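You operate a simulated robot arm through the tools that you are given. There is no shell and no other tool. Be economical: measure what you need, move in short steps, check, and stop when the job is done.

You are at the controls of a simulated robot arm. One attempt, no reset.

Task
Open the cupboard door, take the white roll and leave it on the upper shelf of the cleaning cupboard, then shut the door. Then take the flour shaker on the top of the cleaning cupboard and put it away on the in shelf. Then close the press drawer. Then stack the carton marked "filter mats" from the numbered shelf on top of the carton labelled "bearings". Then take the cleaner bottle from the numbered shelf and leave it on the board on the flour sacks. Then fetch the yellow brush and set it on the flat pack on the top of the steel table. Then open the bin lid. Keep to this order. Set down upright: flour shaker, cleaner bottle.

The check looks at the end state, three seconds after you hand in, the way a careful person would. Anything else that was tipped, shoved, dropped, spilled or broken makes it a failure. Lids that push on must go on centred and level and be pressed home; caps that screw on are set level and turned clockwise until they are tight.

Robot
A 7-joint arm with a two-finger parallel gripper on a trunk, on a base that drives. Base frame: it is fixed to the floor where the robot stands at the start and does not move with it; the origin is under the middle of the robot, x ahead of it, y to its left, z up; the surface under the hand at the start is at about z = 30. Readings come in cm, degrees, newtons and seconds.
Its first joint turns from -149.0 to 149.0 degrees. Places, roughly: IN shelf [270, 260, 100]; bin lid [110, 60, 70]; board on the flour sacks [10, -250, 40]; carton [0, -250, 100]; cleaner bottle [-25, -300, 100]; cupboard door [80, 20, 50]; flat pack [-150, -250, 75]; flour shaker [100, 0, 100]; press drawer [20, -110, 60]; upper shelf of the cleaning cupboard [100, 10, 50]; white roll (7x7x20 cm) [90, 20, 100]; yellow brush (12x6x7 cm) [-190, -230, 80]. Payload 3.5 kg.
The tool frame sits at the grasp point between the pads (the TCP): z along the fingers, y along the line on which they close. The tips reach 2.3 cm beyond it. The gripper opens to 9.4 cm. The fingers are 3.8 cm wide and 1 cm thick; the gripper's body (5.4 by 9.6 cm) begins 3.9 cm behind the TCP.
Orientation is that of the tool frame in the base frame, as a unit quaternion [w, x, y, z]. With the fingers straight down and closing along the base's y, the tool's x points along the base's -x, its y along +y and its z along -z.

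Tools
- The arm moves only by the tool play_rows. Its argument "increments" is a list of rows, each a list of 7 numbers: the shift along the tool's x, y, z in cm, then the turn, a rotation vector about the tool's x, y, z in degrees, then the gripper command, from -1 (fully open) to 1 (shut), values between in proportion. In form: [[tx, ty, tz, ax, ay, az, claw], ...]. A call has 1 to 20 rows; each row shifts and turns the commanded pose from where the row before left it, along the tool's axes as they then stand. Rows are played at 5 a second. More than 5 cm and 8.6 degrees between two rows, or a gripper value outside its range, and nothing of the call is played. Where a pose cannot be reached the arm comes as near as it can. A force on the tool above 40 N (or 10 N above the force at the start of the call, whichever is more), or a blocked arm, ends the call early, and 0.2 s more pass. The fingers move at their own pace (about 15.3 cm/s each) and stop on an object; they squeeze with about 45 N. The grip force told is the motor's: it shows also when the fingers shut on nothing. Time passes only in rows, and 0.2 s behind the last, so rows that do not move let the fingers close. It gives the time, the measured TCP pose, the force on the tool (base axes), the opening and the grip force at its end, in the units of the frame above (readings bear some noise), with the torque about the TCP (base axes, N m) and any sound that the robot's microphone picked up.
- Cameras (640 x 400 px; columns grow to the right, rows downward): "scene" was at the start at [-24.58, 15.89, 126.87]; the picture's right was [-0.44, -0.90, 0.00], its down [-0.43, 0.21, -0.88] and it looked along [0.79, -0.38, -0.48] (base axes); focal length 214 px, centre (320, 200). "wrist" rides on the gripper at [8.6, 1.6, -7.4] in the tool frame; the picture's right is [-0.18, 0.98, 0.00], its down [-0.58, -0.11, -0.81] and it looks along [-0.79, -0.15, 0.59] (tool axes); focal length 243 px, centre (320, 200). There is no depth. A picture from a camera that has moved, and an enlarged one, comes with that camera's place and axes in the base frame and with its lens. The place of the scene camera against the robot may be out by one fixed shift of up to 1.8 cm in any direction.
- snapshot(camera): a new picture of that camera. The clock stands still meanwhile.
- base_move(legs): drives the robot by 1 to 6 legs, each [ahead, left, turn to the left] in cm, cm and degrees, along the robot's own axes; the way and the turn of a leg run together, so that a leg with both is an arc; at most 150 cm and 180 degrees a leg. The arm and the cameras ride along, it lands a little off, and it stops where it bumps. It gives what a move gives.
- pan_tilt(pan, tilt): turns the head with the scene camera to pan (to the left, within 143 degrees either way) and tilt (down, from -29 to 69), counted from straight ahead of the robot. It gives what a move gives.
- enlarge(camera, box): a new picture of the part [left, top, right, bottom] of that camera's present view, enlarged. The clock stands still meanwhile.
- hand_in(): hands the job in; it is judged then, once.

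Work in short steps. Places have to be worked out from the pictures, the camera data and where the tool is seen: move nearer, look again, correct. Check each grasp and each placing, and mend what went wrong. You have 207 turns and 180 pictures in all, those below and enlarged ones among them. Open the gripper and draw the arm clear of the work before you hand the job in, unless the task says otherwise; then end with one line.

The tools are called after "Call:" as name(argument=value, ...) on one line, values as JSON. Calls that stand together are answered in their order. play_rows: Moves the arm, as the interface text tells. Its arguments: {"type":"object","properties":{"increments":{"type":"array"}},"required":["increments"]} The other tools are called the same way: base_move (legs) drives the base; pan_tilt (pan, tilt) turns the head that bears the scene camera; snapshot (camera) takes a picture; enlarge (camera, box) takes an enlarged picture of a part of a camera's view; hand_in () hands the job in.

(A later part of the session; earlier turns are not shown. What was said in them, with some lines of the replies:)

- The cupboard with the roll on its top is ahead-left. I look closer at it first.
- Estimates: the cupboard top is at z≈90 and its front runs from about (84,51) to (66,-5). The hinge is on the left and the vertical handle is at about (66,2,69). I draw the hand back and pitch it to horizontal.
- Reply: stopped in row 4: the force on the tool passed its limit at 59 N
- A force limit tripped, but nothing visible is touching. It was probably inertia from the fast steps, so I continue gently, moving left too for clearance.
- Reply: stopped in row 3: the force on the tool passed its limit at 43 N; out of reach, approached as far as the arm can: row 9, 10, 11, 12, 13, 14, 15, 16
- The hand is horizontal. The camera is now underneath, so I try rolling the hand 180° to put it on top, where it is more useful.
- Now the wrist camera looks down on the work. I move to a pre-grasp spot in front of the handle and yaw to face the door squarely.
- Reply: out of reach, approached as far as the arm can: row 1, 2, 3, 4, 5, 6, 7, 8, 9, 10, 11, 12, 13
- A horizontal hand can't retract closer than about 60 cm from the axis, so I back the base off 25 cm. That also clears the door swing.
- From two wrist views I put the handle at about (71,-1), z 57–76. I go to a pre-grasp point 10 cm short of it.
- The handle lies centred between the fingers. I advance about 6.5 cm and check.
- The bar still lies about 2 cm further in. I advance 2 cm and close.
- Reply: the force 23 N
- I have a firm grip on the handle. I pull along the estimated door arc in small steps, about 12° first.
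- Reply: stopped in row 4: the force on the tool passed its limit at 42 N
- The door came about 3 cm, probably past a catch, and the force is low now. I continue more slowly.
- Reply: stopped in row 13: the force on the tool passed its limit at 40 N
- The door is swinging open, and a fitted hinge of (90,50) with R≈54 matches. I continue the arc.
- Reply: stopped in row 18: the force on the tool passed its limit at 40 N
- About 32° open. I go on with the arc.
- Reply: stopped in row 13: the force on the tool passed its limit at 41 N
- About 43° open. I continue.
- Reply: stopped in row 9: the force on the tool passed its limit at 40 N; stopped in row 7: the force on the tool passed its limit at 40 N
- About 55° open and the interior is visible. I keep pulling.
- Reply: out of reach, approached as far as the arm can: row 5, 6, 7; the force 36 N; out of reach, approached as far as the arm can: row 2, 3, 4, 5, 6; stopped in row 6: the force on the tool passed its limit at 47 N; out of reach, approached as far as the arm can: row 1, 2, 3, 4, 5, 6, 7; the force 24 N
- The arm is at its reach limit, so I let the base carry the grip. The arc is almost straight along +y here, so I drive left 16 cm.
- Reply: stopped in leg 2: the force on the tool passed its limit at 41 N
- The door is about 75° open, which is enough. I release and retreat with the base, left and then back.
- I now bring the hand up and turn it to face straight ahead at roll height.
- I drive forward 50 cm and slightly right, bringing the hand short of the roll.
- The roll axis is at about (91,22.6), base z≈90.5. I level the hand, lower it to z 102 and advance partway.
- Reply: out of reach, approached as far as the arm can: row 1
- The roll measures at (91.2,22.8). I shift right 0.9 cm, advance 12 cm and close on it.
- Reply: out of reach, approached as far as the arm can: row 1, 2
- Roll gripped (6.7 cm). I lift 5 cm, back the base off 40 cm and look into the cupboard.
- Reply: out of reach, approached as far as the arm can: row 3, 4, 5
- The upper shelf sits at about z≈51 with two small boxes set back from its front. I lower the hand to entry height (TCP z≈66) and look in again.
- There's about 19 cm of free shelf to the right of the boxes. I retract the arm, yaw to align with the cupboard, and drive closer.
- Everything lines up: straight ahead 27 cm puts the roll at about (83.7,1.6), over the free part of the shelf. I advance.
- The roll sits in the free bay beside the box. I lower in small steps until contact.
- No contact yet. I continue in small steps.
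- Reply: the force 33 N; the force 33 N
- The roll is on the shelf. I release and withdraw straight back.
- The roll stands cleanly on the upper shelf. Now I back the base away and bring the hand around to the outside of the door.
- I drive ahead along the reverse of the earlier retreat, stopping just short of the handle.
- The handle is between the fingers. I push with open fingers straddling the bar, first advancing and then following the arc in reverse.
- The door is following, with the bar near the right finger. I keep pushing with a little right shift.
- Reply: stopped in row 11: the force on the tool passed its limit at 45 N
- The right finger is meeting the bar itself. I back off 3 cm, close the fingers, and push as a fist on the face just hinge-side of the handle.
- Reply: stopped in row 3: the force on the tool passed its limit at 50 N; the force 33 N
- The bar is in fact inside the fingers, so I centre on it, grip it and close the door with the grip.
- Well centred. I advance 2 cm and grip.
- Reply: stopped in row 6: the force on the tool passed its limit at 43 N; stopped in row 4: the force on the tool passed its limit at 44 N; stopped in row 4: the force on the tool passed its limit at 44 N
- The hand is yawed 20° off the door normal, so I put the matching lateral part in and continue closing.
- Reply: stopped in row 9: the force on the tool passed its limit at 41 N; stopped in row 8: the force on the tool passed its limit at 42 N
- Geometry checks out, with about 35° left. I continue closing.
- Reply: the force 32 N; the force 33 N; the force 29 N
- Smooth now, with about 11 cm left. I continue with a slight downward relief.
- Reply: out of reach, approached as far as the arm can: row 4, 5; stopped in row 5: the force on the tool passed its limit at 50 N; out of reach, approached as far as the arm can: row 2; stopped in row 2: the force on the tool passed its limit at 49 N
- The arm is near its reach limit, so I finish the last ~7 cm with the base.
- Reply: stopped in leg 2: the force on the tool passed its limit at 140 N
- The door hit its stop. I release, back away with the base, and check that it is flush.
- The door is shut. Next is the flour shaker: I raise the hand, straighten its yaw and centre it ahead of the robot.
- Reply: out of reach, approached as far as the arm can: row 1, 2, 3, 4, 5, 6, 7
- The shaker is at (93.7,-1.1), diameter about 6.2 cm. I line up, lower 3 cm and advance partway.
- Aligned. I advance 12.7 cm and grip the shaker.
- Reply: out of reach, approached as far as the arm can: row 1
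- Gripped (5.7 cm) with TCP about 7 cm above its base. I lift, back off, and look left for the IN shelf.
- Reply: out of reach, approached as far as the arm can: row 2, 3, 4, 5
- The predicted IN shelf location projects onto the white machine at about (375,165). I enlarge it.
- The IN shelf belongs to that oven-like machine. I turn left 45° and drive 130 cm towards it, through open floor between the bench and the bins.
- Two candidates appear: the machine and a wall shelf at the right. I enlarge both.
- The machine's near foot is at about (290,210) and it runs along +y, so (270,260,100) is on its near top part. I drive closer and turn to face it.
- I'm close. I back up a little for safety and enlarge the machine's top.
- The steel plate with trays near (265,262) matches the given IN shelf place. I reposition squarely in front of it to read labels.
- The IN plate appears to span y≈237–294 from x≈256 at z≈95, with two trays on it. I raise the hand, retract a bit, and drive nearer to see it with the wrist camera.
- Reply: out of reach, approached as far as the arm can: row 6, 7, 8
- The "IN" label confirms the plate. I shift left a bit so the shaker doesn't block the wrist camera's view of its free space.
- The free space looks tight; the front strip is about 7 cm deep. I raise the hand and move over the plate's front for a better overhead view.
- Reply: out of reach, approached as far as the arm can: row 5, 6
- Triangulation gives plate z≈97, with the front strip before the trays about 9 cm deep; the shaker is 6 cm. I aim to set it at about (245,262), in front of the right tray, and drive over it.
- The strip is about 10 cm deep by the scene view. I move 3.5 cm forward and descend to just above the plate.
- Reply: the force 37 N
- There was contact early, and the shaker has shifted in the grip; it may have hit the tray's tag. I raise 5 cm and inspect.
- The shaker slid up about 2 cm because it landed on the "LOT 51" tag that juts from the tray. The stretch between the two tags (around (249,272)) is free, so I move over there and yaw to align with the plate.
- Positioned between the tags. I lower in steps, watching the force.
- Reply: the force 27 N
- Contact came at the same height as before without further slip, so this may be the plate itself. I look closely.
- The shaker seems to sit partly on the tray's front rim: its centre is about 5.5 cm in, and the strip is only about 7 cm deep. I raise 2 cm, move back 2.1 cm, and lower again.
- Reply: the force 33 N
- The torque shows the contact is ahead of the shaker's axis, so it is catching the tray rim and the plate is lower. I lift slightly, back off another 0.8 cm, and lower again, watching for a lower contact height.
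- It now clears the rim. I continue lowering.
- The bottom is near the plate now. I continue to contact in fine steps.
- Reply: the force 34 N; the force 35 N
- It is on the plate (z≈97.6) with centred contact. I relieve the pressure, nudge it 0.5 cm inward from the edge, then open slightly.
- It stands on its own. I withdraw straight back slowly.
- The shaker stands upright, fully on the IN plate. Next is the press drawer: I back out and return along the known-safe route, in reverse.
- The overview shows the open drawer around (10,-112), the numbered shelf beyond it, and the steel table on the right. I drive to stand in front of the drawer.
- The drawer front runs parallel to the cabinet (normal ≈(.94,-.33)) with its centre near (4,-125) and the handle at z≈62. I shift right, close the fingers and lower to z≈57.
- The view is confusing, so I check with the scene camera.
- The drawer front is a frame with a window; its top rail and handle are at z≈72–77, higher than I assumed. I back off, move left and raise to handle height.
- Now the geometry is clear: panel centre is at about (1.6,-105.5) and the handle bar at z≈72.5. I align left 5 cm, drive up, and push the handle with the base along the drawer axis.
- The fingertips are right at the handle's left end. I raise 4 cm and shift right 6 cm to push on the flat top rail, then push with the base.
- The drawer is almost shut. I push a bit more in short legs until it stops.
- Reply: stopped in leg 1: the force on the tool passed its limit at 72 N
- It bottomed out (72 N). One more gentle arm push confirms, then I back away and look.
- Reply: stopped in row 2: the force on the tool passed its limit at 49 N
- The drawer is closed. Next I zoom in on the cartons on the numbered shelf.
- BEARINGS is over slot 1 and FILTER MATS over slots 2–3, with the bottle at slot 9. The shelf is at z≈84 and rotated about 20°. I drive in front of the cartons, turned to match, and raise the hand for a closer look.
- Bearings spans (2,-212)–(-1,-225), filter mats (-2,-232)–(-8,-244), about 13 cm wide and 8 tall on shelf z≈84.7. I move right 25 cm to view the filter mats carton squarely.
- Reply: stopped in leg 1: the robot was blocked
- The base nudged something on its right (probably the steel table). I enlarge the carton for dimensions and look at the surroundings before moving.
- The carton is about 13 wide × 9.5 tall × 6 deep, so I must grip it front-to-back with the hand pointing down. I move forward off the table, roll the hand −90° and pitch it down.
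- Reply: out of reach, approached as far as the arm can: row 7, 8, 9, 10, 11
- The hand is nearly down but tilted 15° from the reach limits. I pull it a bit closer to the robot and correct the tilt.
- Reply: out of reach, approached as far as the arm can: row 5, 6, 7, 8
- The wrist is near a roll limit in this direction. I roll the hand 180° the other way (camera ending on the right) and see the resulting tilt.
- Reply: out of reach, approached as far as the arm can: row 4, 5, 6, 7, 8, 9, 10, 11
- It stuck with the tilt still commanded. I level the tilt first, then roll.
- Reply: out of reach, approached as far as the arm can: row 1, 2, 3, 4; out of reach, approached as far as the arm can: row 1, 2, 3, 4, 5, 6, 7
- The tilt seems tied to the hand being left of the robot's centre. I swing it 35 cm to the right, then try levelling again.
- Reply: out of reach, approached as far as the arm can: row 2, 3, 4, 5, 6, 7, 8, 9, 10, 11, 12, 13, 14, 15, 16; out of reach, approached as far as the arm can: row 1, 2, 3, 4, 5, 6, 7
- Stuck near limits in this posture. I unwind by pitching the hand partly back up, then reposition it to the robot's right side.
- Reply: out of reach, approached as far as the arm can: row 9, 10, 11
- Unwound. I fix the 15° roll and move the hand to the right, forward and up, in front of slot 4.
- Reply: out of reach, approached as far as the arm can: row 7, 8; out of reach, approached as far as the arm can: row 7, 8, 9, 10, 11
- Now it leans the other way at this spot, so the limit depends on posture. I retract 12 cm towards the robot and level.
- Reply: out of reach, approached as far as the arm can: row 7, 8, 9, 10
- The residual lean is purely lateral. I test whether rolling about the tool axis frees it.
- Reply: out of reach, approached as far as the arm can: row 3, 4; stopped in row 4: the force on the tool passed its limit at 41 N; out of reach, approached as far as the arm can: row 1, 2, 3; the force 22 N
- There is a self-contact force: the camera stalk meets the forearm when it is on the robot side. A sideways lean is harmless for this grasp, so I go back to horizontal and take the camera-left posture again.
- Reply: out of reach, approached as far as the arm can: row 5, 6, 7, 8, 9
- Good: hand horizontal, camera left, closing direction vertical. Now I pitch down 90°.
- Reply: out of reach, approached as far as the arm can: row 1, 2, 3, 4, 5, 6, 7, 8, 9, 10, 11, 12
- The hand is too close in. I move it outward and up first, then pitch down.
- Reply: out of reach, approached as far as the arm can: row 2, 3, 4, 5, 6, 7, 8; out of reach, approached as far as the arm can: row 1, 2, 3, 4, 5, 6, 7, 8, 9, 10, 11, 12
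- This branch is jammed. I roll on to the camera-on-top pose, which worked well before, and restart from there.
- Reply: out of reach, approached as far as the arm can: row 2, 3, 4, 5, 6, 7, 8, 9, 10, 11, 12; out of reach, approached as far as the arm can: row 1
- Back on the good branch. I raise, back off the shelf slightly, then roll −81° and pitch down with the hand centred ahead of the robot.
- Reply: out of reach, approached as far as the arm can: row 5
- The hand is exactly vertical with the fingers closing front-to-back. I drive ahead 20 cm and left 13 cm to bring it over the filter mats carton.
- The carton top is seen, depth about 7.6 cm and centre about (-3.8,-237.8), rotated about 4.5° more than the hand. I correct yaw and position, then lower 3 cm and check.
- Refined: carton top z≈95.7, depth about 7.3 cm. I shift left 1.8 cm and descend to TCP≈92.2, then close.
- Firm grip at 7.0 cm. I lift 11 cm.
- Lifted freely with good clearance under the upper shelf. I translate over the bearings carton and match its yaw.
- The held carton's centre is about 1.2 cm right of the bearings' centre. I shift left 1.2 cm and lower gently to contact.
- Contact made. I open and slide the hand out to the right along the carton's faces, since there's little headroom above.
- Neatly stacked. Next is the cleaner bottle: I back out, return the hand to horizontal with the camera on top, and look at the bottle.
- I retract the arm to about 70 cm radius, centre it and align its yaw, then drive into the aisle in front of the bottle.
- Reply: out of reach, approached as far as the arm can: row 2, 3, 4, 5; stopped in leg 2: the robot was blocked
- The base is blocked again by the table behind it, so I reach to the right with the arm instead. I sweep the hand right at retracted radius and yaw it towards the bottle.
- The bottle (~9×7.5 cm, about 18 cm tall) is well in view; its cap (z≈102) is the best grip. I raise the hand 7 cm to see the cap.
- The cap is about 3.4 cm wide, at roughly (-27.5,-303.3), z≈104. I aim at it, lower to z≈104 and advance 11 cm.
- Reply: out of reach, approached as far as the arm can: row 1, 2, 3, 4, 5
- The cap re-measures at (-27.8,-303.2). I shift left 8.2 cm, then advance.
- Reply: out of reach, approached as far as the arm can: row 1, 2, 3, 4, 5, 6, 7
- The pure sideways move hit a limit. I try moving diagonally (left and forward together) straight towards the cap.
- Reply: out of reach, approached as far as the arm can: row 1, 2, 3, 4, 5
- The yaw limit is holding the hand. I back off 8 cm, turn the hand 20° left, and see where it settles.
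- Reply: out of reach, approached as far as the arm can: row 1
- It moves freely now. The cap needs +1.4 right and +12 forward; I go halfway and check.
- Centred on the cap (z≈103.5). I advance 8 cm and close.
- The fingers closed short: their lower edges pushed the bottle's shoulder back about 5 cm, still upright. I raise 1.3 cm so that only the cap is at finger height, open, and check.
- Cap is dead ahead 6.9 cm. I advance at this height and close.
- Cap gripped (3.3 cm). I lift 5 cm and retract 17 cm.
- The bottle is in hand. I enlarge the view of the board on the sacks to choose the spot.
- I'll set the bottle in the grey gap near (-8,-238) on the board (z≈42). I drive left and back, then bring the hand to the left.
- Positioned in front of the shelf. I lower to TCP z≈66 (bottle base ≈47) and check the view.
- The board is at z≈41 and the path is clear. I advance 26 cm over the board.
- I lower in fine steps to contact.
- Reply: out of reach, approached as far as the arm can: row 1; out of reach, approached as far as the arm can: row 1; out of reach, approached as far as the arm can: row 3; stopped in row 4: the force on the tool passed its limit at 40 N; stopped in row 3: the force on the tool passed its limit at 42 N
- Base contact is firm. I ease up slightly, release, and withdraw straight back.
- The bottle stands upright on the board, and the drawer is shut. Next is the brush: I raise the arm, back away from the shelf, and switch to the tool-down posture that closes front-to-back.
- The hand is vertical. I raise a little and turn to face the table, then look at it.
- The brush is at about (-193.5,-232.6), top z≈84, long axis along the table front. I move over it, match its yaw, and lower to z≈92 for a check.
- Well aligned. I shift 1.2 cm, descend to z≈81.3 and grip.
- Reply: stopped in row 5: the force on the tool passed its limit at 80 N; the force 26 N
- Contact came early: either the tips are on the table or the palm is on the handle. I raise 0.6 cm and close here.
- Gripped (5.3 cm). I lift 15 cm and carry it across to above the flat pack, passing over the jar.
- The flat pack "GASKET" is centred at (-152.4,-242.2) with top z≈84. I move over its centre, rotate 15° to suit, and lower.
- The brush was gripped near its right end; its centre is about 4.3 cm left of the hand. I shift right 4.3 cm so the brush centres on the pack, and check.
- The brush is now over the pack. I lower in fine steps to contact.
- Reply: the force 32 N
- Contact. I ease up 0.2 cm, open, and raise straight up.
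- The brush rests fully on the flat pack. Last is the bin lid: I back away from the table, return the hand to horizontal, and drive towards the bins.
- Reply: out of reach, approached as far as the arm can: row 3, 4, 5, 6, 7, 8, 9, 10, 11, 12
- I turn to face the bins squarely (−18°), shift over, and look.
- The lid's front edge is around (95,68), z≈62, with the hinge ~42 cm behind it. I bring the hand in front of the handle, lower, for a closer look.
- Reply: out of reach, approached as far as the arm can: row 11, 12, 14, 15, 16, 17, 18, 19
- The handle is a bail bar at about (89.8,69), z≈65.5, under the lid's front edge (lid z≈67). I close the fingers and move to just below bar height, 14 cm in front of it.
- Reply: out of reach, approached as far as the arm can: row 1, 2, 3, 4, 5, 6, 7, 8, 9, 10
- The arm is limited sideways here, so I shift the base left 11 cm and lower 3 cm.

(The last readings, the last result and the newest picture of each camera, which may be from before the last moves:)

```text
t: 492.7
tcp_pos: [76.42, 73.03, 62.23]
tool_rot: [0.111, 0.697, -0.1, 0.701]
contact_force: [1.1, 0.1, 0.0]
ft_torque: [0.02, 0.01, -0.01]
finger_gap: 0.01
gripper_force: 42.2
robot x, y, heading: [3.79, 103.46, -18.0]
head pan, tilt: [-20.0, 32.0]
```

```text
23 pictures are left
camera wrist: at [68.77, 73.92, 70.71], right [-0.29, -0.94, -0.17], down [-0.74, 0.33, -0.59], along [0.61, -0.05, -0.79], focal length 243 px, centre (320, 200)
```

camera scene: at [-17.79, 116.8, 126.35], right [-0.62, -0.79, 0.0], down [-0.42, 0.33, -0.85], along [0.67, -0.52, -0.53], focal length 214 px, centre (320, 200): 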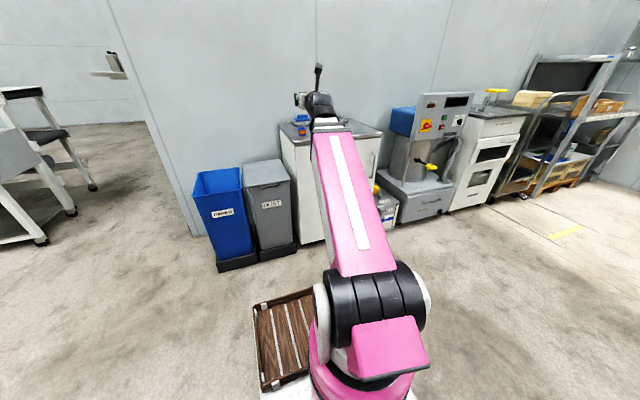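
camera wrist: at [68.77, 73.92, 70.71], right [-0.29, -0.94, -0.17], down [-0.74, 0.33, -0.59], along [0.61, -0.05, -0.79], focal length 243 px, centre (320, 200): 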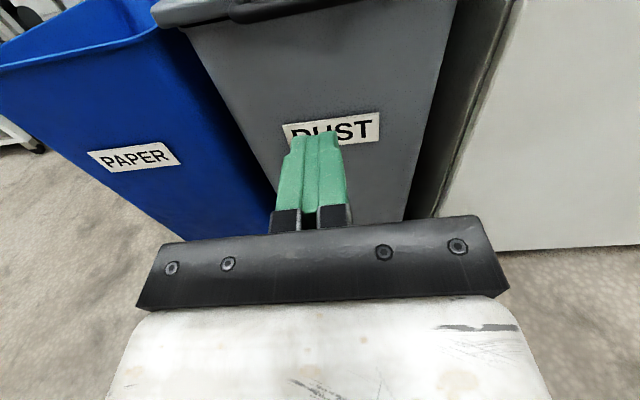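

Lined up under the bar. I advance until the tips are just beyond the bar.

Call:
play_rows(increments=[[0, 0, 0.7, 0, 0, 0, 1], [0, 0, 1.5, 0, 0, 0, 1], [0, 0, 1.5, 0, 0, 0, 1], [0, 0, 1.5, 0, 0, 0, 1], [0, 0, 1.5, 0, 0, 0, 1], [0, 0, 1.5, 0, 0, 0, 1], [0, 0, 1.2, 0, 0, 0, 1], [0, 0, 1, 0, 0, 0, 1], [0, 0, 0.8, 0, 0, 0, 1], [0, 0, 0.6, 0, 0, 0, 1], [0, 0, 0, 0, 0, 0, 1]])

Call:
snapshot(camera="wrist")

Call:
enlarge(camera="scene", box=[200, 130, 360, 250])

```text
t: 495.1
tcp_pos: [87.71, 69.4, 62.27]
tool_rot: [0.111, 0.698, -0.1, 0.701]
contact_force: [0.0, -1.0, 0.3]
ft_torque: [0.02, 0.0, 0.02]
finger_gap: 0.0
gripper_force: 42.8
robot x, y, heading: [3.55, 103.5, -18.2]
head pan, tilt: [-20.0, 32.0]
```

```text
22 pictures are left
camera wrist: at [80.04, 70.33, 70.85], right [-0.29, -0.94, -0.17], down [-0.74, 0.33, -0.59], along [0.61, -0.05, -0.79], focal length 243 px, centre (320, 200)
```

wrist: 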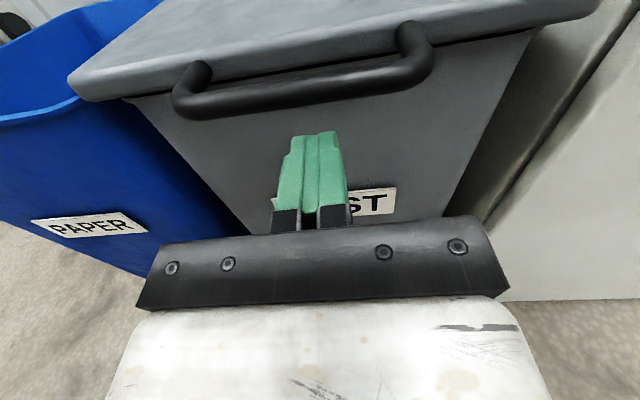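

```text
3.33 times, centred on (280, 190) of scene
camera zoom: at [-14.36, 127.32, 126.35], right [-0.62, -0.79, 0.0], down [-0.42, 0.33, -0.85], along [0.67, -0.52, -0.53], focal length 715 px, centre (453, 233)
```

zoom: 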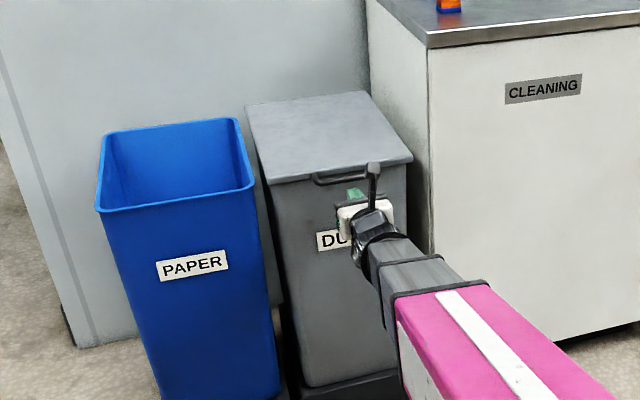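

The bar sits right above the fingertips. I advance 2 cm more, then lift under the bar in small steps.

Call:
play_rows(increments=[[0, 0, 0.7, 0, 0, 0, 1], [0, 0, 0.8, 0, 0, 0, 1], [0, 0, 0.5, 0, 0, 0, 1], [0.4, 0, 0, 0, 0, 0, 1], [0.6, 0, 0, 0, 0, 0, 1], [0.8, 0, 0, 0, 0, 0, 1], [1, 0, 0, 0, 0, 0, 1], [1, 0, 0, 0, 0, 0, 1], [1, 0, 0.1, 0, 0, 0, 1], [1, 0, 0.1, 0, 0, 0, 1], [1, 0, 0.2, 0, 0, 0, 1], [1, 0, 0.2, 0, 0, 0, 1], [0, 0, 0, 0, 0, 0, 1]])

Call:
snapshot(camera="wrist")

Call:
enlarge(camera="scene", box=[200, 130, 360, 250])

```text
t: 497.9
tcp_pos: [90.14, 68.86, 70.17]
tool_rot: [0.113, 0.696, -0.101, 0.701]
contact_force: [-0.7, -0.6, -2.3]
ft_torque: [0.03, 0.0, 0.02]
finger_gap: 0.02
gripper_force: 42.6
robot x, y, heading: [3.94, 103.44, -18.0]
head pan, tilt: [-20.0, 32.0]
```

```text
20 pictures are left
camera wrist: at [82.49, 69.86, 78.65], right [-0.3, -0.94, -0.17], down [-0.73, 0.34, -0.59], along [0.61, -0.05, -0.79], focal length 243 px, centre (320, 200)
```

wrist: 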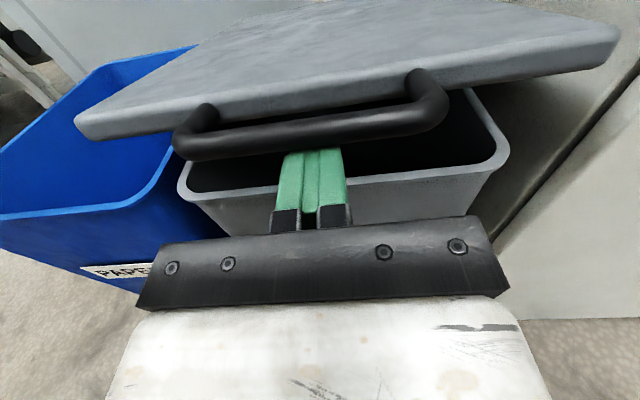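

```text
3.33 times, centred on (280, 190) of scene
camera zoom: at [-14.35, 127.32, 126.35], right [-0.62, -0.79, 0.0], down [-0.42, 0.33, -0.85], along [0.67, -0.52, -0.53], focal length 715 px, centre (453, 233)
```

zoom: 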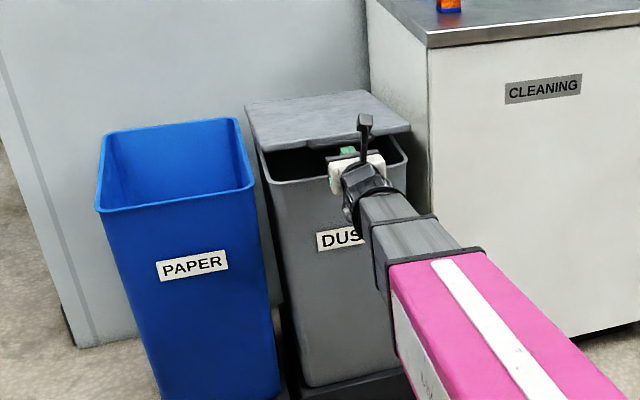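

The lid is rising. I continue up and forward so that the fingers go under the lid itself.

Call:
play_rows(increments=[[0.5, 0, 0.3, 0, 0, 0, 1], [1, 0, 0.5, 0, 0, 0, 1], [1.2, 0, 0.6, 0, 0, 0, 1], [1.2, 0, 0.7, 0, 0, 0, 1], [1.2, 0, 0.8, 0, 0, 0, 1], [1.2, 0, 0.8, 0, 0, 0, 1], [1.2, 0, 0.8, 0, 0, 0, 1], [1.2, 0, 0.8, 0, 0, 0, 1], [1.2, 0, 0.9, 0, 0, 0, 1], [1.2, 0, 0.9, 0, 0, 0, 1], [1.2, 0, 0.9, 0, 0, 0, 1], [1.2, 0, 0.9, 0, 0, 0, 1], [0, 0, 0, 0, 0, 0, 1]])

Call:
snapshot(camera="wrist")

```text
t: 499.4
tcp_pos: [93.42, 67.86, 77.13]
tool_rot: [0.113, 0.695, -0.101, 0.702]
contact_force: [-7.4, 3.8, -0.1]
ft_torque: [0.01, -0.04, -0.04]
finger_gap: 0.01
gripper_force: 42.7
robot x, y, heading: [3.69, 104.1, -18.0]
head pan, tilt: [-20.0, 32.0]
stopped in row 7: the force on the tool passed its limit at 45 N (the readings are from after the stop); the commanded pose is now the measured one
```

```text
18 pictures are left
camera wrist: at [85.72, 68.87, 85.56], right [-0.29, -0.94, -0.17], down [-0.73, 0.34, -0.59], along [0.61, -0.05, -0.79], focal length 243 px, centre (320, 200)
```

wrist: 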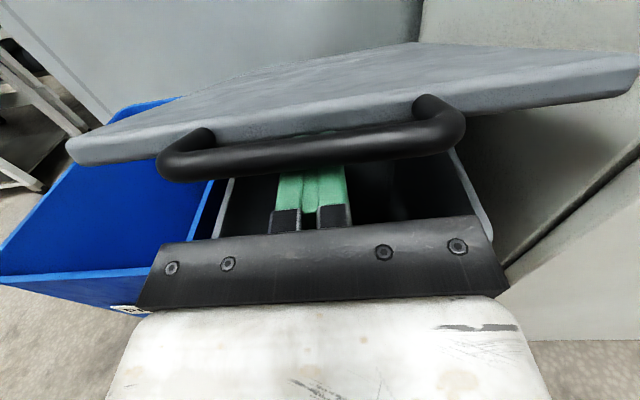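

The fingertips touch the lid's lip inside the handle loop. I ease back 0.8 cm and follow the true arc upward.

Call:
play_rows(increments=[[0, 0, -0.8, 0, 0, 0, 1], [0.6, 0, 0.1, 0, 0, 0, 1], [1, 0, 0.3, 0, 0, 0, 1], [1, 0, 0.35, 0, 0, 0, 1], [1, 0, 0.4, 0, 0, 0, 1], [1, 0, 0.4, 0, 0, 0, 1], [1, 0, 0.45, 0, 0, 0, 1], [1, 0, 0.5, 0, 0, 0, 1], [1, 0, 0.5, 0, 0, 0, 1], [1, 0, 0.55, 0, 0, 0, 1], [0, 0, 0, 0, 0, 0, 1]])

Call:
snapshot(camera="wrist")

```text
t: 501.8
tcp_pos: [95.97, 67.07, 85.7]
tool_rot: [0.114, 0.695, -0.101, 0.703]
contact_force: [0.2, -0.2, -1.6]
ft_torque: [0.04, 0.0, 0.02]
finger_gap: 0.0
gripper_force: 42.4
robot x, y, heading: [3.71, 103.67, -18.1]
head pan, tilt: [-20.0, 32.0]
```

```text
17 pictures are left
camera wrist: at [88.42, 68.14, 94.2], right [-0.29, -0.94, -0.17], down [-0.73, 0.34, -0.59], along [0.61, -0.05, -0.79], focal length 243 px, centre (320, 200)
```

wrist: 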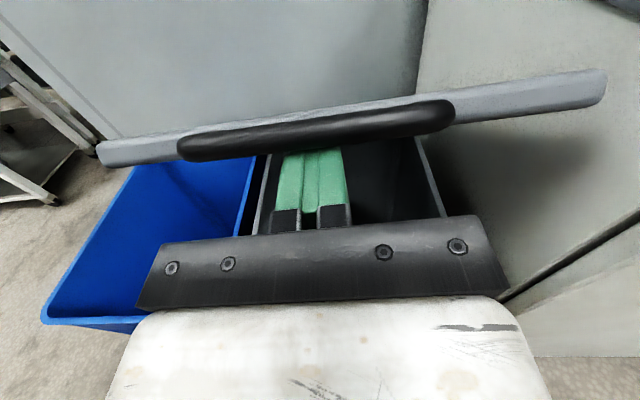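

The lid is at roughly 30°. I drive the base forward 14 cm in small legs so the fingers slide deeper under the lid, pushing it further up.

Call:
base_move(legs=[[7, 0, 0], [7, 0, 0]])

Call:
play_rows(increments=[[0.6, 0, 0, 0, 0, 0, 1], [1.2, 0, 0, 0, 0, 0, 1], [1.5, 0, 0, 0, 0, 0, 1], [1.5, 0, 0, 0, 0, 0, 1], [1.5, 0, 0, 0, 0, 0, 1], [1.5, 0, 0, 0, 0, 0, 1], [1.5, 0, 0, 0, 0, 0, 1], [1.2, 0, 0, 0, 0, 0, 1], [0, 0, 0, 0, 0, 0, 1]])

Call:
snapshot(camera="scene")

```text
t: 502.6
tcp_pos: [97.27, 66.91, 86.22]
tool_rot: [0.113, 0.692, -0.098, 0.706]
contact_force: [-5.7, 1.8, 1.1]
ft_torque: [0.01, 0.0, -0.01]
finger_gap: 0.0
gripper_force: 42.3
robot x, y, heading: [5.47, 102.93, -18.1]
head pan, tilt: [-20.0, 32.0]
stopped in leg 1: the force on the tool passed its limit at 74 N (the readings are from after the stop); the commanded pose is now the measured one
```

```text
t: 504.6
tcp_pos: [97.1, 66.94, 96.68]
tool_rot: [0.113, 0.692, -0.098, 0.706]
contact_force: [1.1, -0.5, 0.2]
ft_torque: [0.0, 0.04, -0.01]
finger_gap: 0.01
gripper_force: 42.4
robot x, y, heading: [5.92, 103.14, -18.0]
head pan, tilt: [-20.0, 32.0]
```

```text
16 pictures are left
camera scene: at [-12.72, 126.79, 126.35], right [-0.62, -0.79, 0.0], down [-0.42, 0.33, -0.85], along [0.67, -0.52, -0.53], focal length 214 px, centre (320, 200)
```

scene: 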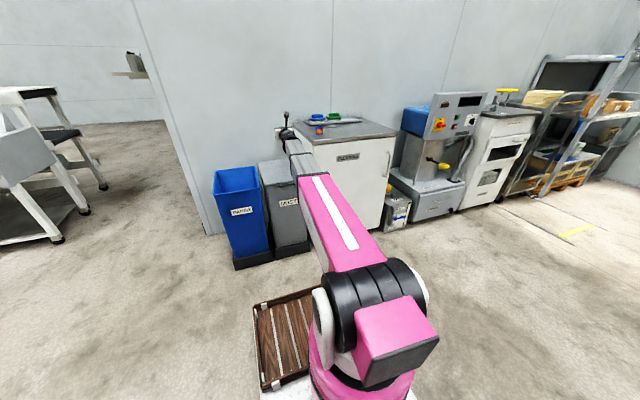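

I check where the lid is now.

Call:
snapshot(camera="wrist")

Call:
enlarge(camera="scene", box=[200, 100, 340, 220])

```text
15 pictures are left
camera wrist: at [89.43, 67.97, 105.09], right [-0.29, -0.94, -0.17], down [-0.73, 0.33, -0.6], along [0.62, -0.05, -0.78], focal length 243 px, centre (320, 200)
```

wrist: 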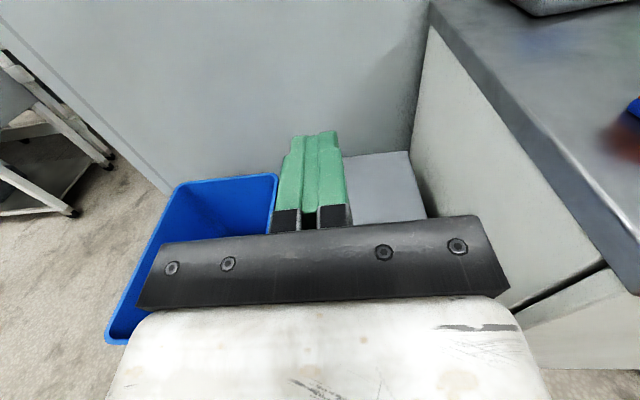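

```text
3.33 times, centred on (270, 160) of scene
camera zoom: at [-12.72, 126.79, 126.35], right [-0.62, -0.79, 0.0], down [-0.42, 0.33, -0.85], along [0.67, -0.52, -0.53], focal length 715 px, centre (487, 333)
```

zoom: 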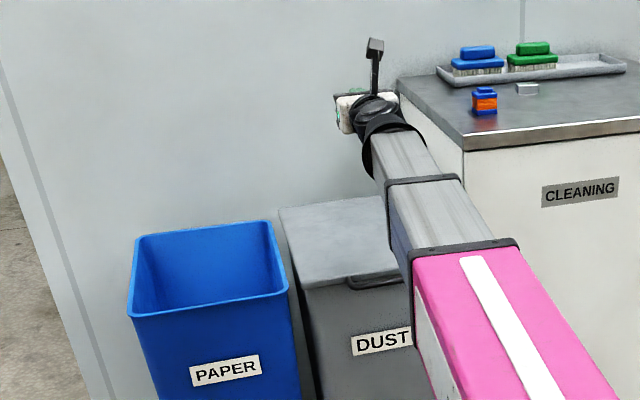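

The lid slipped off and fell shut, so I need to grip the bar and carry it past vertical. I back off, open and roll the hand so the fingers close vertically on the bar, then lower to bar height.

Call:
base_move(legs=[[-16, 0, 0]])

Call:
play_rows(increments=[[0, 0, -1, 0, 0, -4, -1], [0, 0, -1.5, 0, 0, -7, -1], [0, 0, -1.5, 0, 0, -8, -1], [0, 0, -1.5, 0, 0, -8, -1], [0, 0, -1.5, 0, 0, -8, -1], [0, 0, -1, 0, 0, -8, -1], [0, 0, 0, 0, 0, -8, -1], [0, 0, 0, 0, 0, -8, -1], [0, 0, 0, 0, 0, -8, -1], [0, 0, 0, 0, 0, -8, -1], [0, 0, 0, 0, 0, -8, -1], [0, 0, 0, 0, 0, -7, -1], [0, 0, 0, 0, 0, 0, -1]])

Call:
play_rows(increments=[[0, -1, 0, 0, 0, 0, -1], [0, -2, 0, 0, 0, 0, -1], [0, -2.5, 0, 0, 0, 0, -1], [0, -2.5, 0, 0, 0, 0, -1], [0, -2.5, 0, 0, 0, 0, -1], [0, -2.5, 0, 0, 0, 0, -1], [0, -2.5, 0, 0, 0, 0, -1], [0, -2.5, 0, 0, 0, 0, -1], [0, -2.5, 0, 0, 0, 0, -1], [0, -2.5, 0, 0, 0, 0, -1], [0, -2.5, 0, 0, 0, 0, -1], [0, -2.5, 0, 0, 0, 0, -1], [0, -2, 0, 0, 0, 0, -1], [0, -1.2, 0, 0, 0, 0, -1], [0, 0, 0, 0, 0, 0, -1]])

Call:
snapshot(camera="wrist")

```text
t: 506.0
tcp_pos: [84.66, 70.38, 96.74]
tool_rot: [0.115, 0.692, -0.101, 0.705]
contact_force: [0.4, -0.2, 0.2]
ft_torque: [0.0, -0.02, -0.01]
finger_gap: 0.0
gripper_force: 42.4
robot x, y, heading: [-6.43, 106.62, -18.4]
head pan, tilt: [-20.0, 32.0]
stopped in leg 1: the robot was blocked; the commanded pose is now the measured one
```

```text
t: 508.8
tcp_pos: [77.22, 72.84, 96.5]
tool_rot: [0.581, 0.56, 0.418, 0.417]
contact_force: [0.5, 0.4, -0.2]
ft_torque: [0.02, 0.05, -0.01]
finger_gap: 9.39
gripper_force: 0.2
robot x, y, heading: [-6.65, 106.76, -18.3]
head pan, tilt: [-20.0, 32.0]
```

```text
t: 512.0
tcp_pos: [77.64, 72.14, 65.29]
tool_rot: [0.581, 0.561, 0.418, 0.417]
contact_force: [0.4, -0.2, -0.1]
ft_torque: [0.0, -0.05, -0.01]
finger_gap: 9.39
gripper_force: 0.0
robot x, y, heading: [-6.34, 106.79, -18.2]
head pan, tilt: [-20.0, 32.0]
```

```text
13 pictures are left
camera wrist: at [73.12, 82.8, 66.56], right [-0.07, -0.15, 0.99], down [-0.94, -0.31, -0.12], along [0.33, -0.94, -0.12], focal length 243 px, centre (320, 200)
```

wrist: 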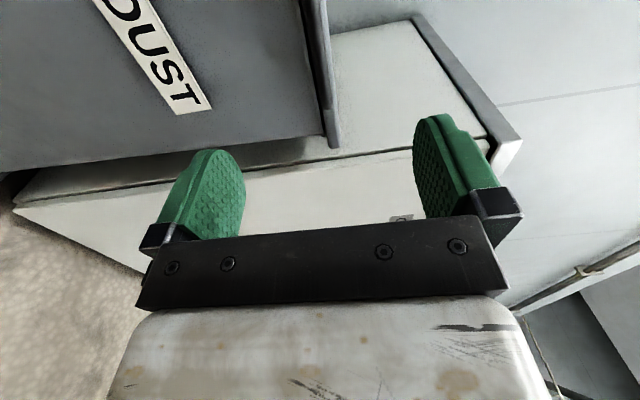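

The hand is level with the bar. I advance 11.8 cm so that the pads straddle the bar, and close.

Call:
play_rows(increments=[[0, 0, 0.8, 0, 0, 0, -1], [0, 0, 1.5, 0, 0, 0, -1], [0, 0, 1.5, 0, 0, 0, -1], [0, 0, 1.5, 0, 0, 0, -1], [0, 0, 1.5, 0, 0, 0, -1], [0, 0, 1.5, 0, 0, 0, -1], [0, 0, 1.5, 0, 0, 0, -1], [0, 0, 1.3, 0, 0, 0, -1], [0, 0, 0.7, 0, 0, 0, -1], [0, 0, 0, 0, 0, 0, -0.3], [0, 0, 0, 0, 0, 0, 0.5], [0, 0, 0, 0, 0, 0, 1], [0, 0, 0, 0, 0, 0, 1]])

Call:
snapshot(camera="wrist")

```text
t: 514.8
tcp_pos: [89.01, 68.6, 65.47]
tool_rot: [0.579, 0.561, 0.418, 0.418]
contact_force: [1.3, 1.6, -2.2]
ft_torque: [1.82, -0.5, -0.69]
finger_gap: 1.17
gripper_force: 45.1
robot x, y, heading: [-6.54, 107.07, -18.4]
head pan, tilt: [-20.0, 32.0]
```

```text
12 pictures are left
camera wrist: at [84.39, 79.22, 66.85], right [-0.07, -0.16, 0.99], down [-0.94, -0.31, -0.12], along [0.33, -0.94, -0.12], focal length 243 px, centre (320, 200)
```

wrist: 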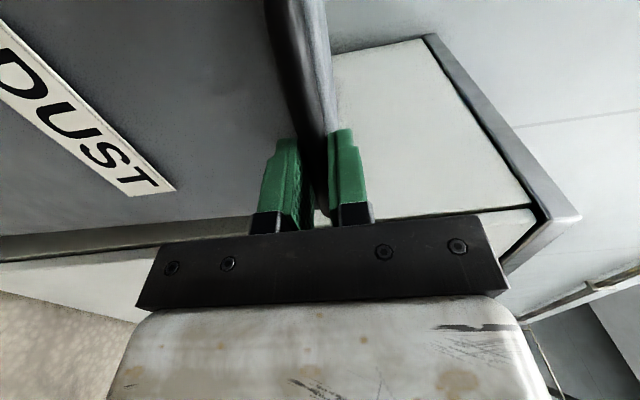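

The bar is firmly gripped. I follow the lid's arc (R≈40 cm) for the first 20°.

Call:
play_rows(increments=[[0, 0.6, 0, 0, 0, 0, 1], [0, 1.17, 0.04, 0, 0, 0, 1], [0, 1.77, 0.11, 0, 0, 0, 1], [0, 1.75, 0.19, 0, 0, 0, 1], [0, 1.75, 0.27, 0, 0, 0, 1], [0, 1.73, 0.34, 0, 0, 0, 1], [0, 1.72, 0.42, 0, 0, 0, 1], [0, 1.7, 0.49, 0, 0, 0, 1], [0, 1.67, 0.57, 0, 0, 0, 1], [0, 0, 0, 0, 0, 0, 1]])

Call:
play_rows(increments=[[0, 0.8, 0.32, 0, 0, 0, 1], [0, 0.82, 0.32, 0, 0, 0, 1], [0, 1.62, 0.71, 0, 0, 0, 1], [0, 1.58, 0.78, 0, 0, 0, 1], [0, 1.55, 0.85, 0, 0, 0, 1], [0, 1.51, 0.92, 0, 0, 0, 1], [0, 1.47, 0.98, 0, 0, 0, 1], [0, 1.43, 1.05, 0, 0, 0, 1], [0, 1.38, 1.11, 0, 0, 0, 1], [0, 0, 0, 0, 0, 0, 1]])

```text
t: 517.0
tcp_pos: [91.02, 67.87, 79.46]
tool_rot: [0.58, 0.562, 0.417, 0.417]
contact_force: [17.5, -27.6, -12.3]
ft_torque: [1.67, -0.38, -0.22]
finger_gap: 1.24
gripper_force: 45.1
robot x, y, heading: [-6.48, 106.81, -18.4]
head pan, tilt: [-20.0, 32.0]
```

```text
t: 519.2
tcp_pos: [97.47, 66.08, 91.91]
tool_rot: [0.58, 0.563, 0.416, 0.416]
contact_force: [-5.9, -25.1, -3.9]
ft_torque: [1.68, -0.44, -0.58]
finger_gap: 1.2
gripper_force: 44.7
robot x, y, heading: [-6.35, 106.86, -18.6]
head pan, tilt: [-20.0, 32.0]
```

About 40° and holding. I continue the arc with the arm from 40° to 60°, relieving the slight sideways force.

Call:
play_rows(increments=[[-0.3, 0.66, 0.58, 0, 0, 0, 1], [-0.2, 0.67, 0.58, 0, 0, 0, 1], [0, 1.28, 1.22, 0, 0, 0, 1], [0, 1.22, 1.28, 0, 0, 0, 1], [0, 1.16, 1.33, 0, 0, 0, 1], [0, 1.11, 1.38, 0, 0, 0, 1], [0, 1.04, 1.43, 0, 0, 0, 1], [0, 0.98, 1.47, 0, 0, 0, 1], [0, 0.92, 1.51, 0, 0, 0, 1], [0, 0, 0, 0, 0, 0, 1]])

Call:
snapshot(camera="scene")

```text
t: 521.4
tcp_pos: [107.55, 62.77, 101.12]
tool_rot: [0.58, 0.561, 0.418, 0.418]
contact_force: [-0.4, 15.4, 5.5]
ft_torque: [1.63, -0.59, -0.28]
finger_gap: 1.24
gripper_force: 45.4
robot x, y, heading: [-6.69, 107.14, -18.3]
head pan, tilt: [-20.0, 32.0]
```

```text
11 pictures are left
camera scene: at [-24.71, 130.74, 126.34], right [-0.62, -0.78, 0.0], down [-0.42, 0.33, -0.85], along [0.66, -0.53, -0.53], focal length 214 px, centre (320, 200)
```

scene: 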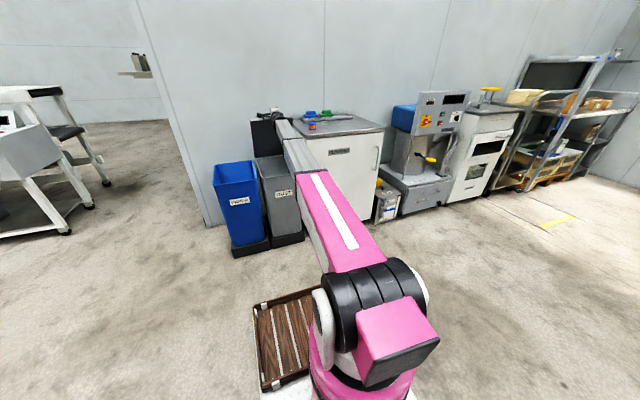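

Lid at about 60°. I continue towards 80°.

Call:
play_rows(increments=[[0.2, 0.42, 0.77, 0, 0, 0, 1], [0.2, 0.43, 0.78, 0, 0, 0, 1], [0, 0.78, 1.58, 0, 0, 0, 1], [0, 0.71, 1.62, 0, 0, 0, 1], [0, 0.64, 1.65, 0, 0, 0, 1], [0, 0.57, 1.67, 0, 0, 0, 1], [0, 0.49, 1.7, 0, 0, 0, 1], [0, 0.42, 1.72, 0, 0, 0, 1], [0, 0.34, 1.73, 0, 0, 0, 1], [0, 0, 0, 0, 0, 0, 1]])

```text
t: 523.6
tcp_pos: [119.99, 58.96, 106.45]
tool_rot: [0.583, 0.559, 0.415, 0.418]
contact_force: [-14.4, -30.0, 20.3]
ft_torque: [1.61, -0.75, -0.36]
finger_gap: 1.26
gripper_force: 44.8
robot x, y, heading: [-6.75, 106.67, -18.5]
head pan, tilt: [-20.0, 32.0]
```

About 80°. I relieve the side force, then push past vertical by driving the base forward in short legs.

Call:
play_rows(increments=[[-0.3, 0, 0.3, 0, 0, 0, 1], [-0.3, 0.2, 0.5, 0, 0, 0, 1], [0, 0, 0, 0, 0, 0, 1]])

Call:
base_move(legs=[[5, 0, 0], [5, 0, 0], [4, 0, 0]])

Call:
enlarge(camera="scene", box=[190, 80, 350, 240])

```text
t: 524.4
tcp_pos: [120.69, 58.85, 106.67]
tool_rot: [0.581, 0.559, 0.417, 0.42]
contact_force: [-5.9, 0.3, 22.3]
ft_torque: [1.57, -0.79, -1.12]
finger_gap: 1.24
gripper_force: 45.1
robot x, y, heading: [-6.79, 106.94, -18.5]
head pan, tilt: [-20.0, 32.0]
```

```text
t: 525.2
tcp_pos: [123.16, 58.05, 107.12]
tool_rot: [0.581, 0.56, 0.412, 0.423]
contact_force: [-1.3, 0.5, 5.3]
ft_torque: [1.82, -0.66, 0.19]
finger_gap: 1.2
gripper_force: 45.1
robot x, y, heading: [-4.1, 105.91, -18.2]
head pan, tilt: [-20.0, 32.0]
stopped in leg 1: the force on the tool passed its limit at 44 N (the readings are from after the stop); the commanded pose is now the measured one
```

```text
2.50 times, centred on (270, 160) of scene
camera zoom: at [-22.26, 129.89, 126.35], right [-0.62, -0.78, 0.0], down [-0.42, 0.33, -0.85], along [0.67, -0.53, -0.53], focal length 536 px, centre (445, 300)
```

zoom: 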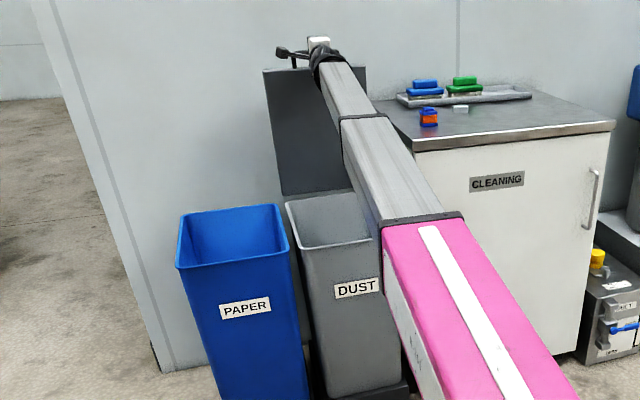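

Nearly vertical (~84°). I continue with small forward arm steps.

Call:
play_rows(increments=[[0, 0.05, 0.6, 0, 0, 0, 1], [0, 0.05, 1, 0, 0, 0, 1], [0, 0.05, 1, 0, 0, 0, 1], [0, 0, 1, 0, 0, 0, 1], [0, 0, 1, 0, 0, 0, 1], [0, 0, 1, 0, 0, 0, 1], [0, -0.05, 1, 0, 0, 0, 1], [0, -0.1, 1, 0, 0, 0, 1], [0, 0, 0, 0, 0, 0, 1]])

Call:
play_rows(increments=[[0, -0.05, 0.6, 0, 0, 0, 1], [0, -0.15, 1, 0, 0, 0, 1], [0, -0.2, 1, 0, 0, 0, 1], [0, -0.2, 1, 0, 0, 0, 1], [0, -0.25, 1, 0, 0, 0, 1], [0, -0.25, 1, 0, 0, 0, 1], [0, 0, 0, 0, 0, 0, 1]])

```text
t: 527.2
tcp_pos: [130.41, 55.82, 107.5]
tool_rot: [0.583, 0.559, 0.413, 0.421]
contact_force: [0.9, -1.9, 31.0]
ft_torque: [1.51, -0.91, 0.69]
finger_gap: 1.22
gripper_force: 45.1
robot x, y, heading: [-4.38, 106.12, -18.5]
head pan, tilt: [-20.0, 32.0]
```

```text
t: 528.0
tcp_pos: [132.06, 55.07, 107.45]
tool_rot: [0.583, 0.559, 0.409, 0.424]
contact_force: [1.2, 0.5, 11.1]
ft_torque: [1.77, -0.7, -0.05]
finger_gap: 1.21
gripper_force: 44.8
out of reach, approached as far as the arm can: row 3
robot x, y, heading: [-4.37, 106.0, -18.5]
head pan, tilt: [-20.0, 32.0]
stopped in row 3: the force on the tool passed its limit at 42 N (the readings are from after the stop); the commanded pose is now the measured one
```

The lid is just past vertical (~96°). I drive the base a little more to take it further.

Call:
base_move(legs=[[3, 0, 0], [3, 0, 0], [3, 0, 0]])

Call:
play_rows(increments=[[0, -0.3, 0, 0, 0, 0, 1], [0, -0.3, 0, 0, 0, 0, 1], [0, 0, 0, 0, 0, 0, 1]])

Call:
base_move(legs=[[3, 0, 0], [3, 0, 0]])

Call:
enlarge(camera="scene", box=[190, 80, 350, 240])

```text
t: 529.2
tcp_pos: [135.82, 54.0, 107.26]
tool_rot: [0.582, 0.56, 0.408, 0.425]
contact_force: [1.5, 1.0, 4.0]
ft_torque: [1.83, -0.57, 0.17]
finger_gap: 1.18
gripper_force: 44.7
robot x, y, heading: [-0.15, 104.81, -18.1]
head pan, tilt: [-20.0, 32.0]
stopped in leg 2: the force on the tool passed its limit at 49 N (the readings are from after the stop); the commanded pose is now the measured one
```

```text
t: 530.1
tcp_pos: [135.91, 53.82, 107.23]
tool_rot: [0.584, 0.559, 0.406, 0.425]
contact_force: [3.3, 1.0, 10.8]
ft_torque: [1.8, -0.6, 0.08]
finger_gap: 1.17
gripper_force: 45.2
robot x, y, heading: [-0.18, 104.88, -18.4]
head pan, tilt: [-20.0, 32.0]
stopped in row 3: the force on the tool passed its limit at 42 N (the readings are from after the stop); the commanded pose is now the measured one
```

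```text
t: 530.9
tcp_pos: [136.32, 53.67, 107.22]
tool_rot: [0.583, 0.56, 0.405, 0.427]
contact_force: [-2.4, 0.5, 4.2]
ft_torque: [1.2, -0.35, 0.43]
finger_gap: 1.15
gripper_force: 45.2
robot x, y, heading: [0.91, 104.76, -18.3]
head pan, tilt: [-20.0, 32.0]
stopped in leg 1: the force on the tool passed its limit at 88 N (the readings are from after the stop); the commanded pose is now the measured one
```

```text
2.50 times, centred on (270, 160) of scene
camera zoom: at [-17.35, 128.27, 126.35], right [-0.62, -0.78, 0.0], down [-0.42, 0.33, -0.85], along [0.67, -0.53, -0.53], focal length 536 px, centre (445, 300)
```

zoom: 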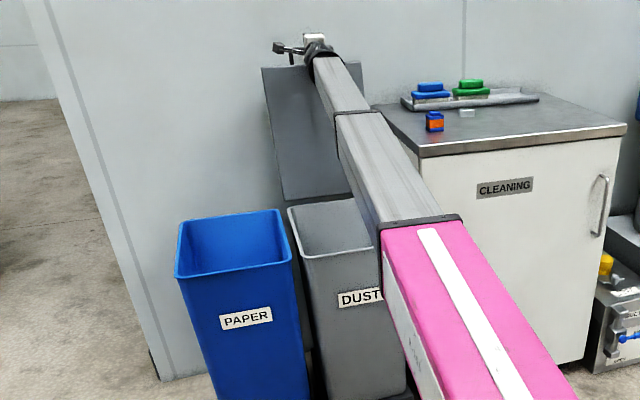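

It has reached its stop at about 102°, past vertical. I open only slightly (the lower finger is inside the loop) and withdraw straight back.

Call:
play_rows(increments=[[0, 0, 0, 0, 0, 0, 0.6], [0, 0, 0, 0, 0, 0, 0.45], [0, 0, 0, 0, 0, 0, 0.45], [0, 0, -0.5, 0, 0, 0, 0.45], [0, 0, -1, 0, 0, 0, 0.45], [0, 0, -1, 0, 0, 0, 0.45], [0, 0, -1.5, 0, 0, 0, 0.45], [0, 0, -2, 0, 0, 0, 0.45], [0, 0, -2, 0, 0, 0, 0.45], [0, 0, -2, 0, 0, 0, 0], [0, 0, -2, 0, 0, 0, -1], [0, 0, -2, 0, 0, 0, -1], [0, 0, -2, 0, 0, 0, -1], [0, 0, -2, 0, 0, 0, -1], [0, 0, 0, 0, 0, 0, -1]])

Call:
snapshot(camera="scene")

```text
t: 534.1
tcp_pos: [119.18, 59.19, 106.33]
tool_rot: [0.583, 0.559, 0.407, 0.426]
contact_force: [0.5, 0.3, -0.3]
ft_torque: [0.0, 0.04, 0.03]
finger_gap: 9.39
gripper_force: 0.1
robot x, y, heading: [0.74, 104.7, -18.3]
head pan, tilt: [-20.0, 32.0]
```

```text
8 pictures are left
camera scene: at [-17.32, 128.26, 126.35], right [-0.62, -0.78, 0.0], down [-0.42, 0.33, -0.85], along [0.67, -0.53, -0.53], focal length 214 px, centre (320, 200)
```

scene: 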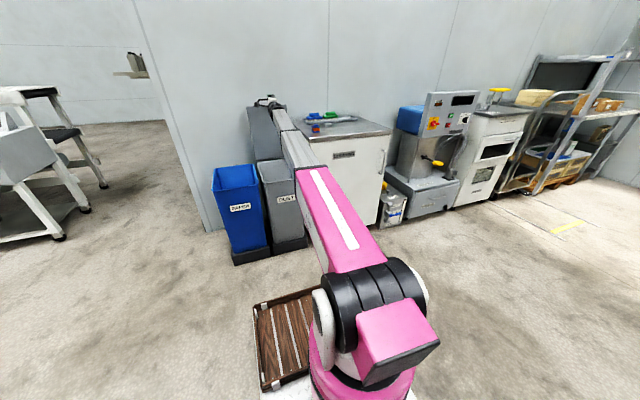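

The lid stays open. I retract the arm further clear of the bin and verify after some time.

Call:
play_rows(increments=[[0, 0, -1, 0, 0, 0, -1], [0, 0, -2, 0, 0, 0, -1], [0, 0, -2.5, 0, 0, 0, -1], [0, 0, -2.5, 0, 0, 0, -1], [0, 0, -2.5, 0, 0, 0, -1], [0, 0, -2.5, 0, 0, 0, -1], [0, 0, -2.5, 0, 0, 0, -1], [0, 0, -2.5, 0, 0, 0, -1], [0, 0, -2.5, 0, 0, 0, -1], [0, 0, -2.5, 0, 0, 0, -1], [0, 0, -2.5, 0, 0, 0, -1], [0, 0, -2, 0, 0, 0, -1], [0, 0, -1, 0, 0, 0, -1], [0, 0, 0, 0, 0, 0, -1], [0, 0, 0, 0, 0, 0, -1], [0, 0, 0, 0, 0, 0, -1]])

Call:
enlarge(camera="scene", box=[180, 80, 440, 270])

```text
t: 537.5
tcp_pos: [92.25, 67.96, 104.99]
tool_rot: [0.584, 0.559, 0.407, 0.425]
contact_force: [-0.2, 0.8, 0.6]
ft_torque: [-0.01, -0.03, -0.02]
finger_gap: 9.41
gripper_force: 0.1
robot x, y, heading: [0.68, 104.42, -18.3]
head pan, tilt: [-20.0, 32.0]
```

```text
2.11 times, centred on (310, 175) of scene
camera zoom: at [-17.33, 128.26, 126.35], right [-0.62, -0.78, 0.0], down [-0.42, 0.33, -0.85], along [0.67, -0.53, -0.53], focal length 452 px, centre (341, 253)
```

zoom: 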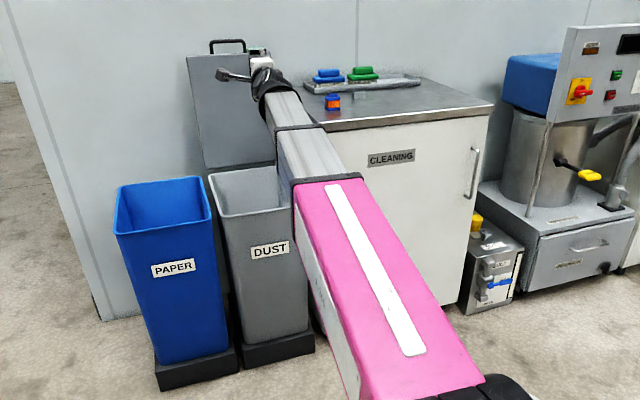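

The lid stays open, leaning back. One last look behind at the bench the base touched, in case anything was disturbed.

Call:
pan_tilt(pan=120, tilt=25)

Call:
snapshot(camera="scene")

```text
t: 539.7
tcp_pos: [92.2, 68.0, 105.14]
tool_rot: [0.584, 0.559, 0.407, 0.425]
contact_force: [-0.3, -0.3, 0.7]
ft_torque: [-0.03, -0.01, 0.0]
finger_gap: 9.39
gripper_force: 0.1
robot x, y, heading: [0.72, 104.97, -18.4]
head pan, tilt: [120.0, 25.0]
```

```text
6 pictures are left
camera scene: at [-26.21, 142.85, 127.46], right [0.98, 0.2, 0.0], down [0.09, -0.41, -0.91], along [-0.18, 0.89, -0.42], focal length 214 px, centre (320, 200)
```

scene: 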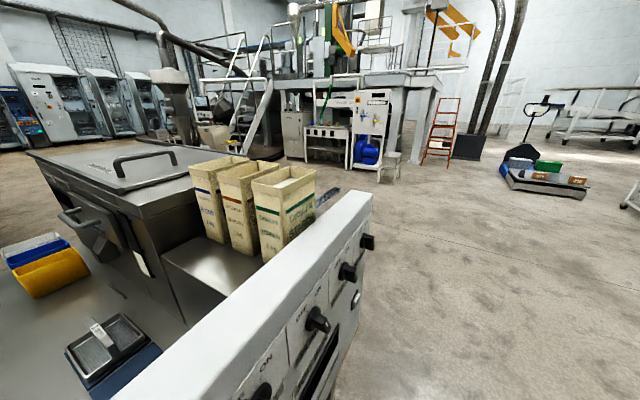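

The bench and everything on it look undisturbed. The gripper is open and the arm is clear of the work, so I hand in.

Call:
hand_in()

```text
The job is handed in.
```

All seven steps are done in the order given and the job is handed in: the roll is on the upper shelf with the cupboard shut, the flour shaker stands on the IN shelf, the press drawer is closed, filter mats is stacked on bearings, the cleaner bottle stands on the board, the brush lies on the flat pack, and the bin lid is open; along the way the base bumped the steel table and the bench and the bin lid fell shut once, with no visible damage from any of these.
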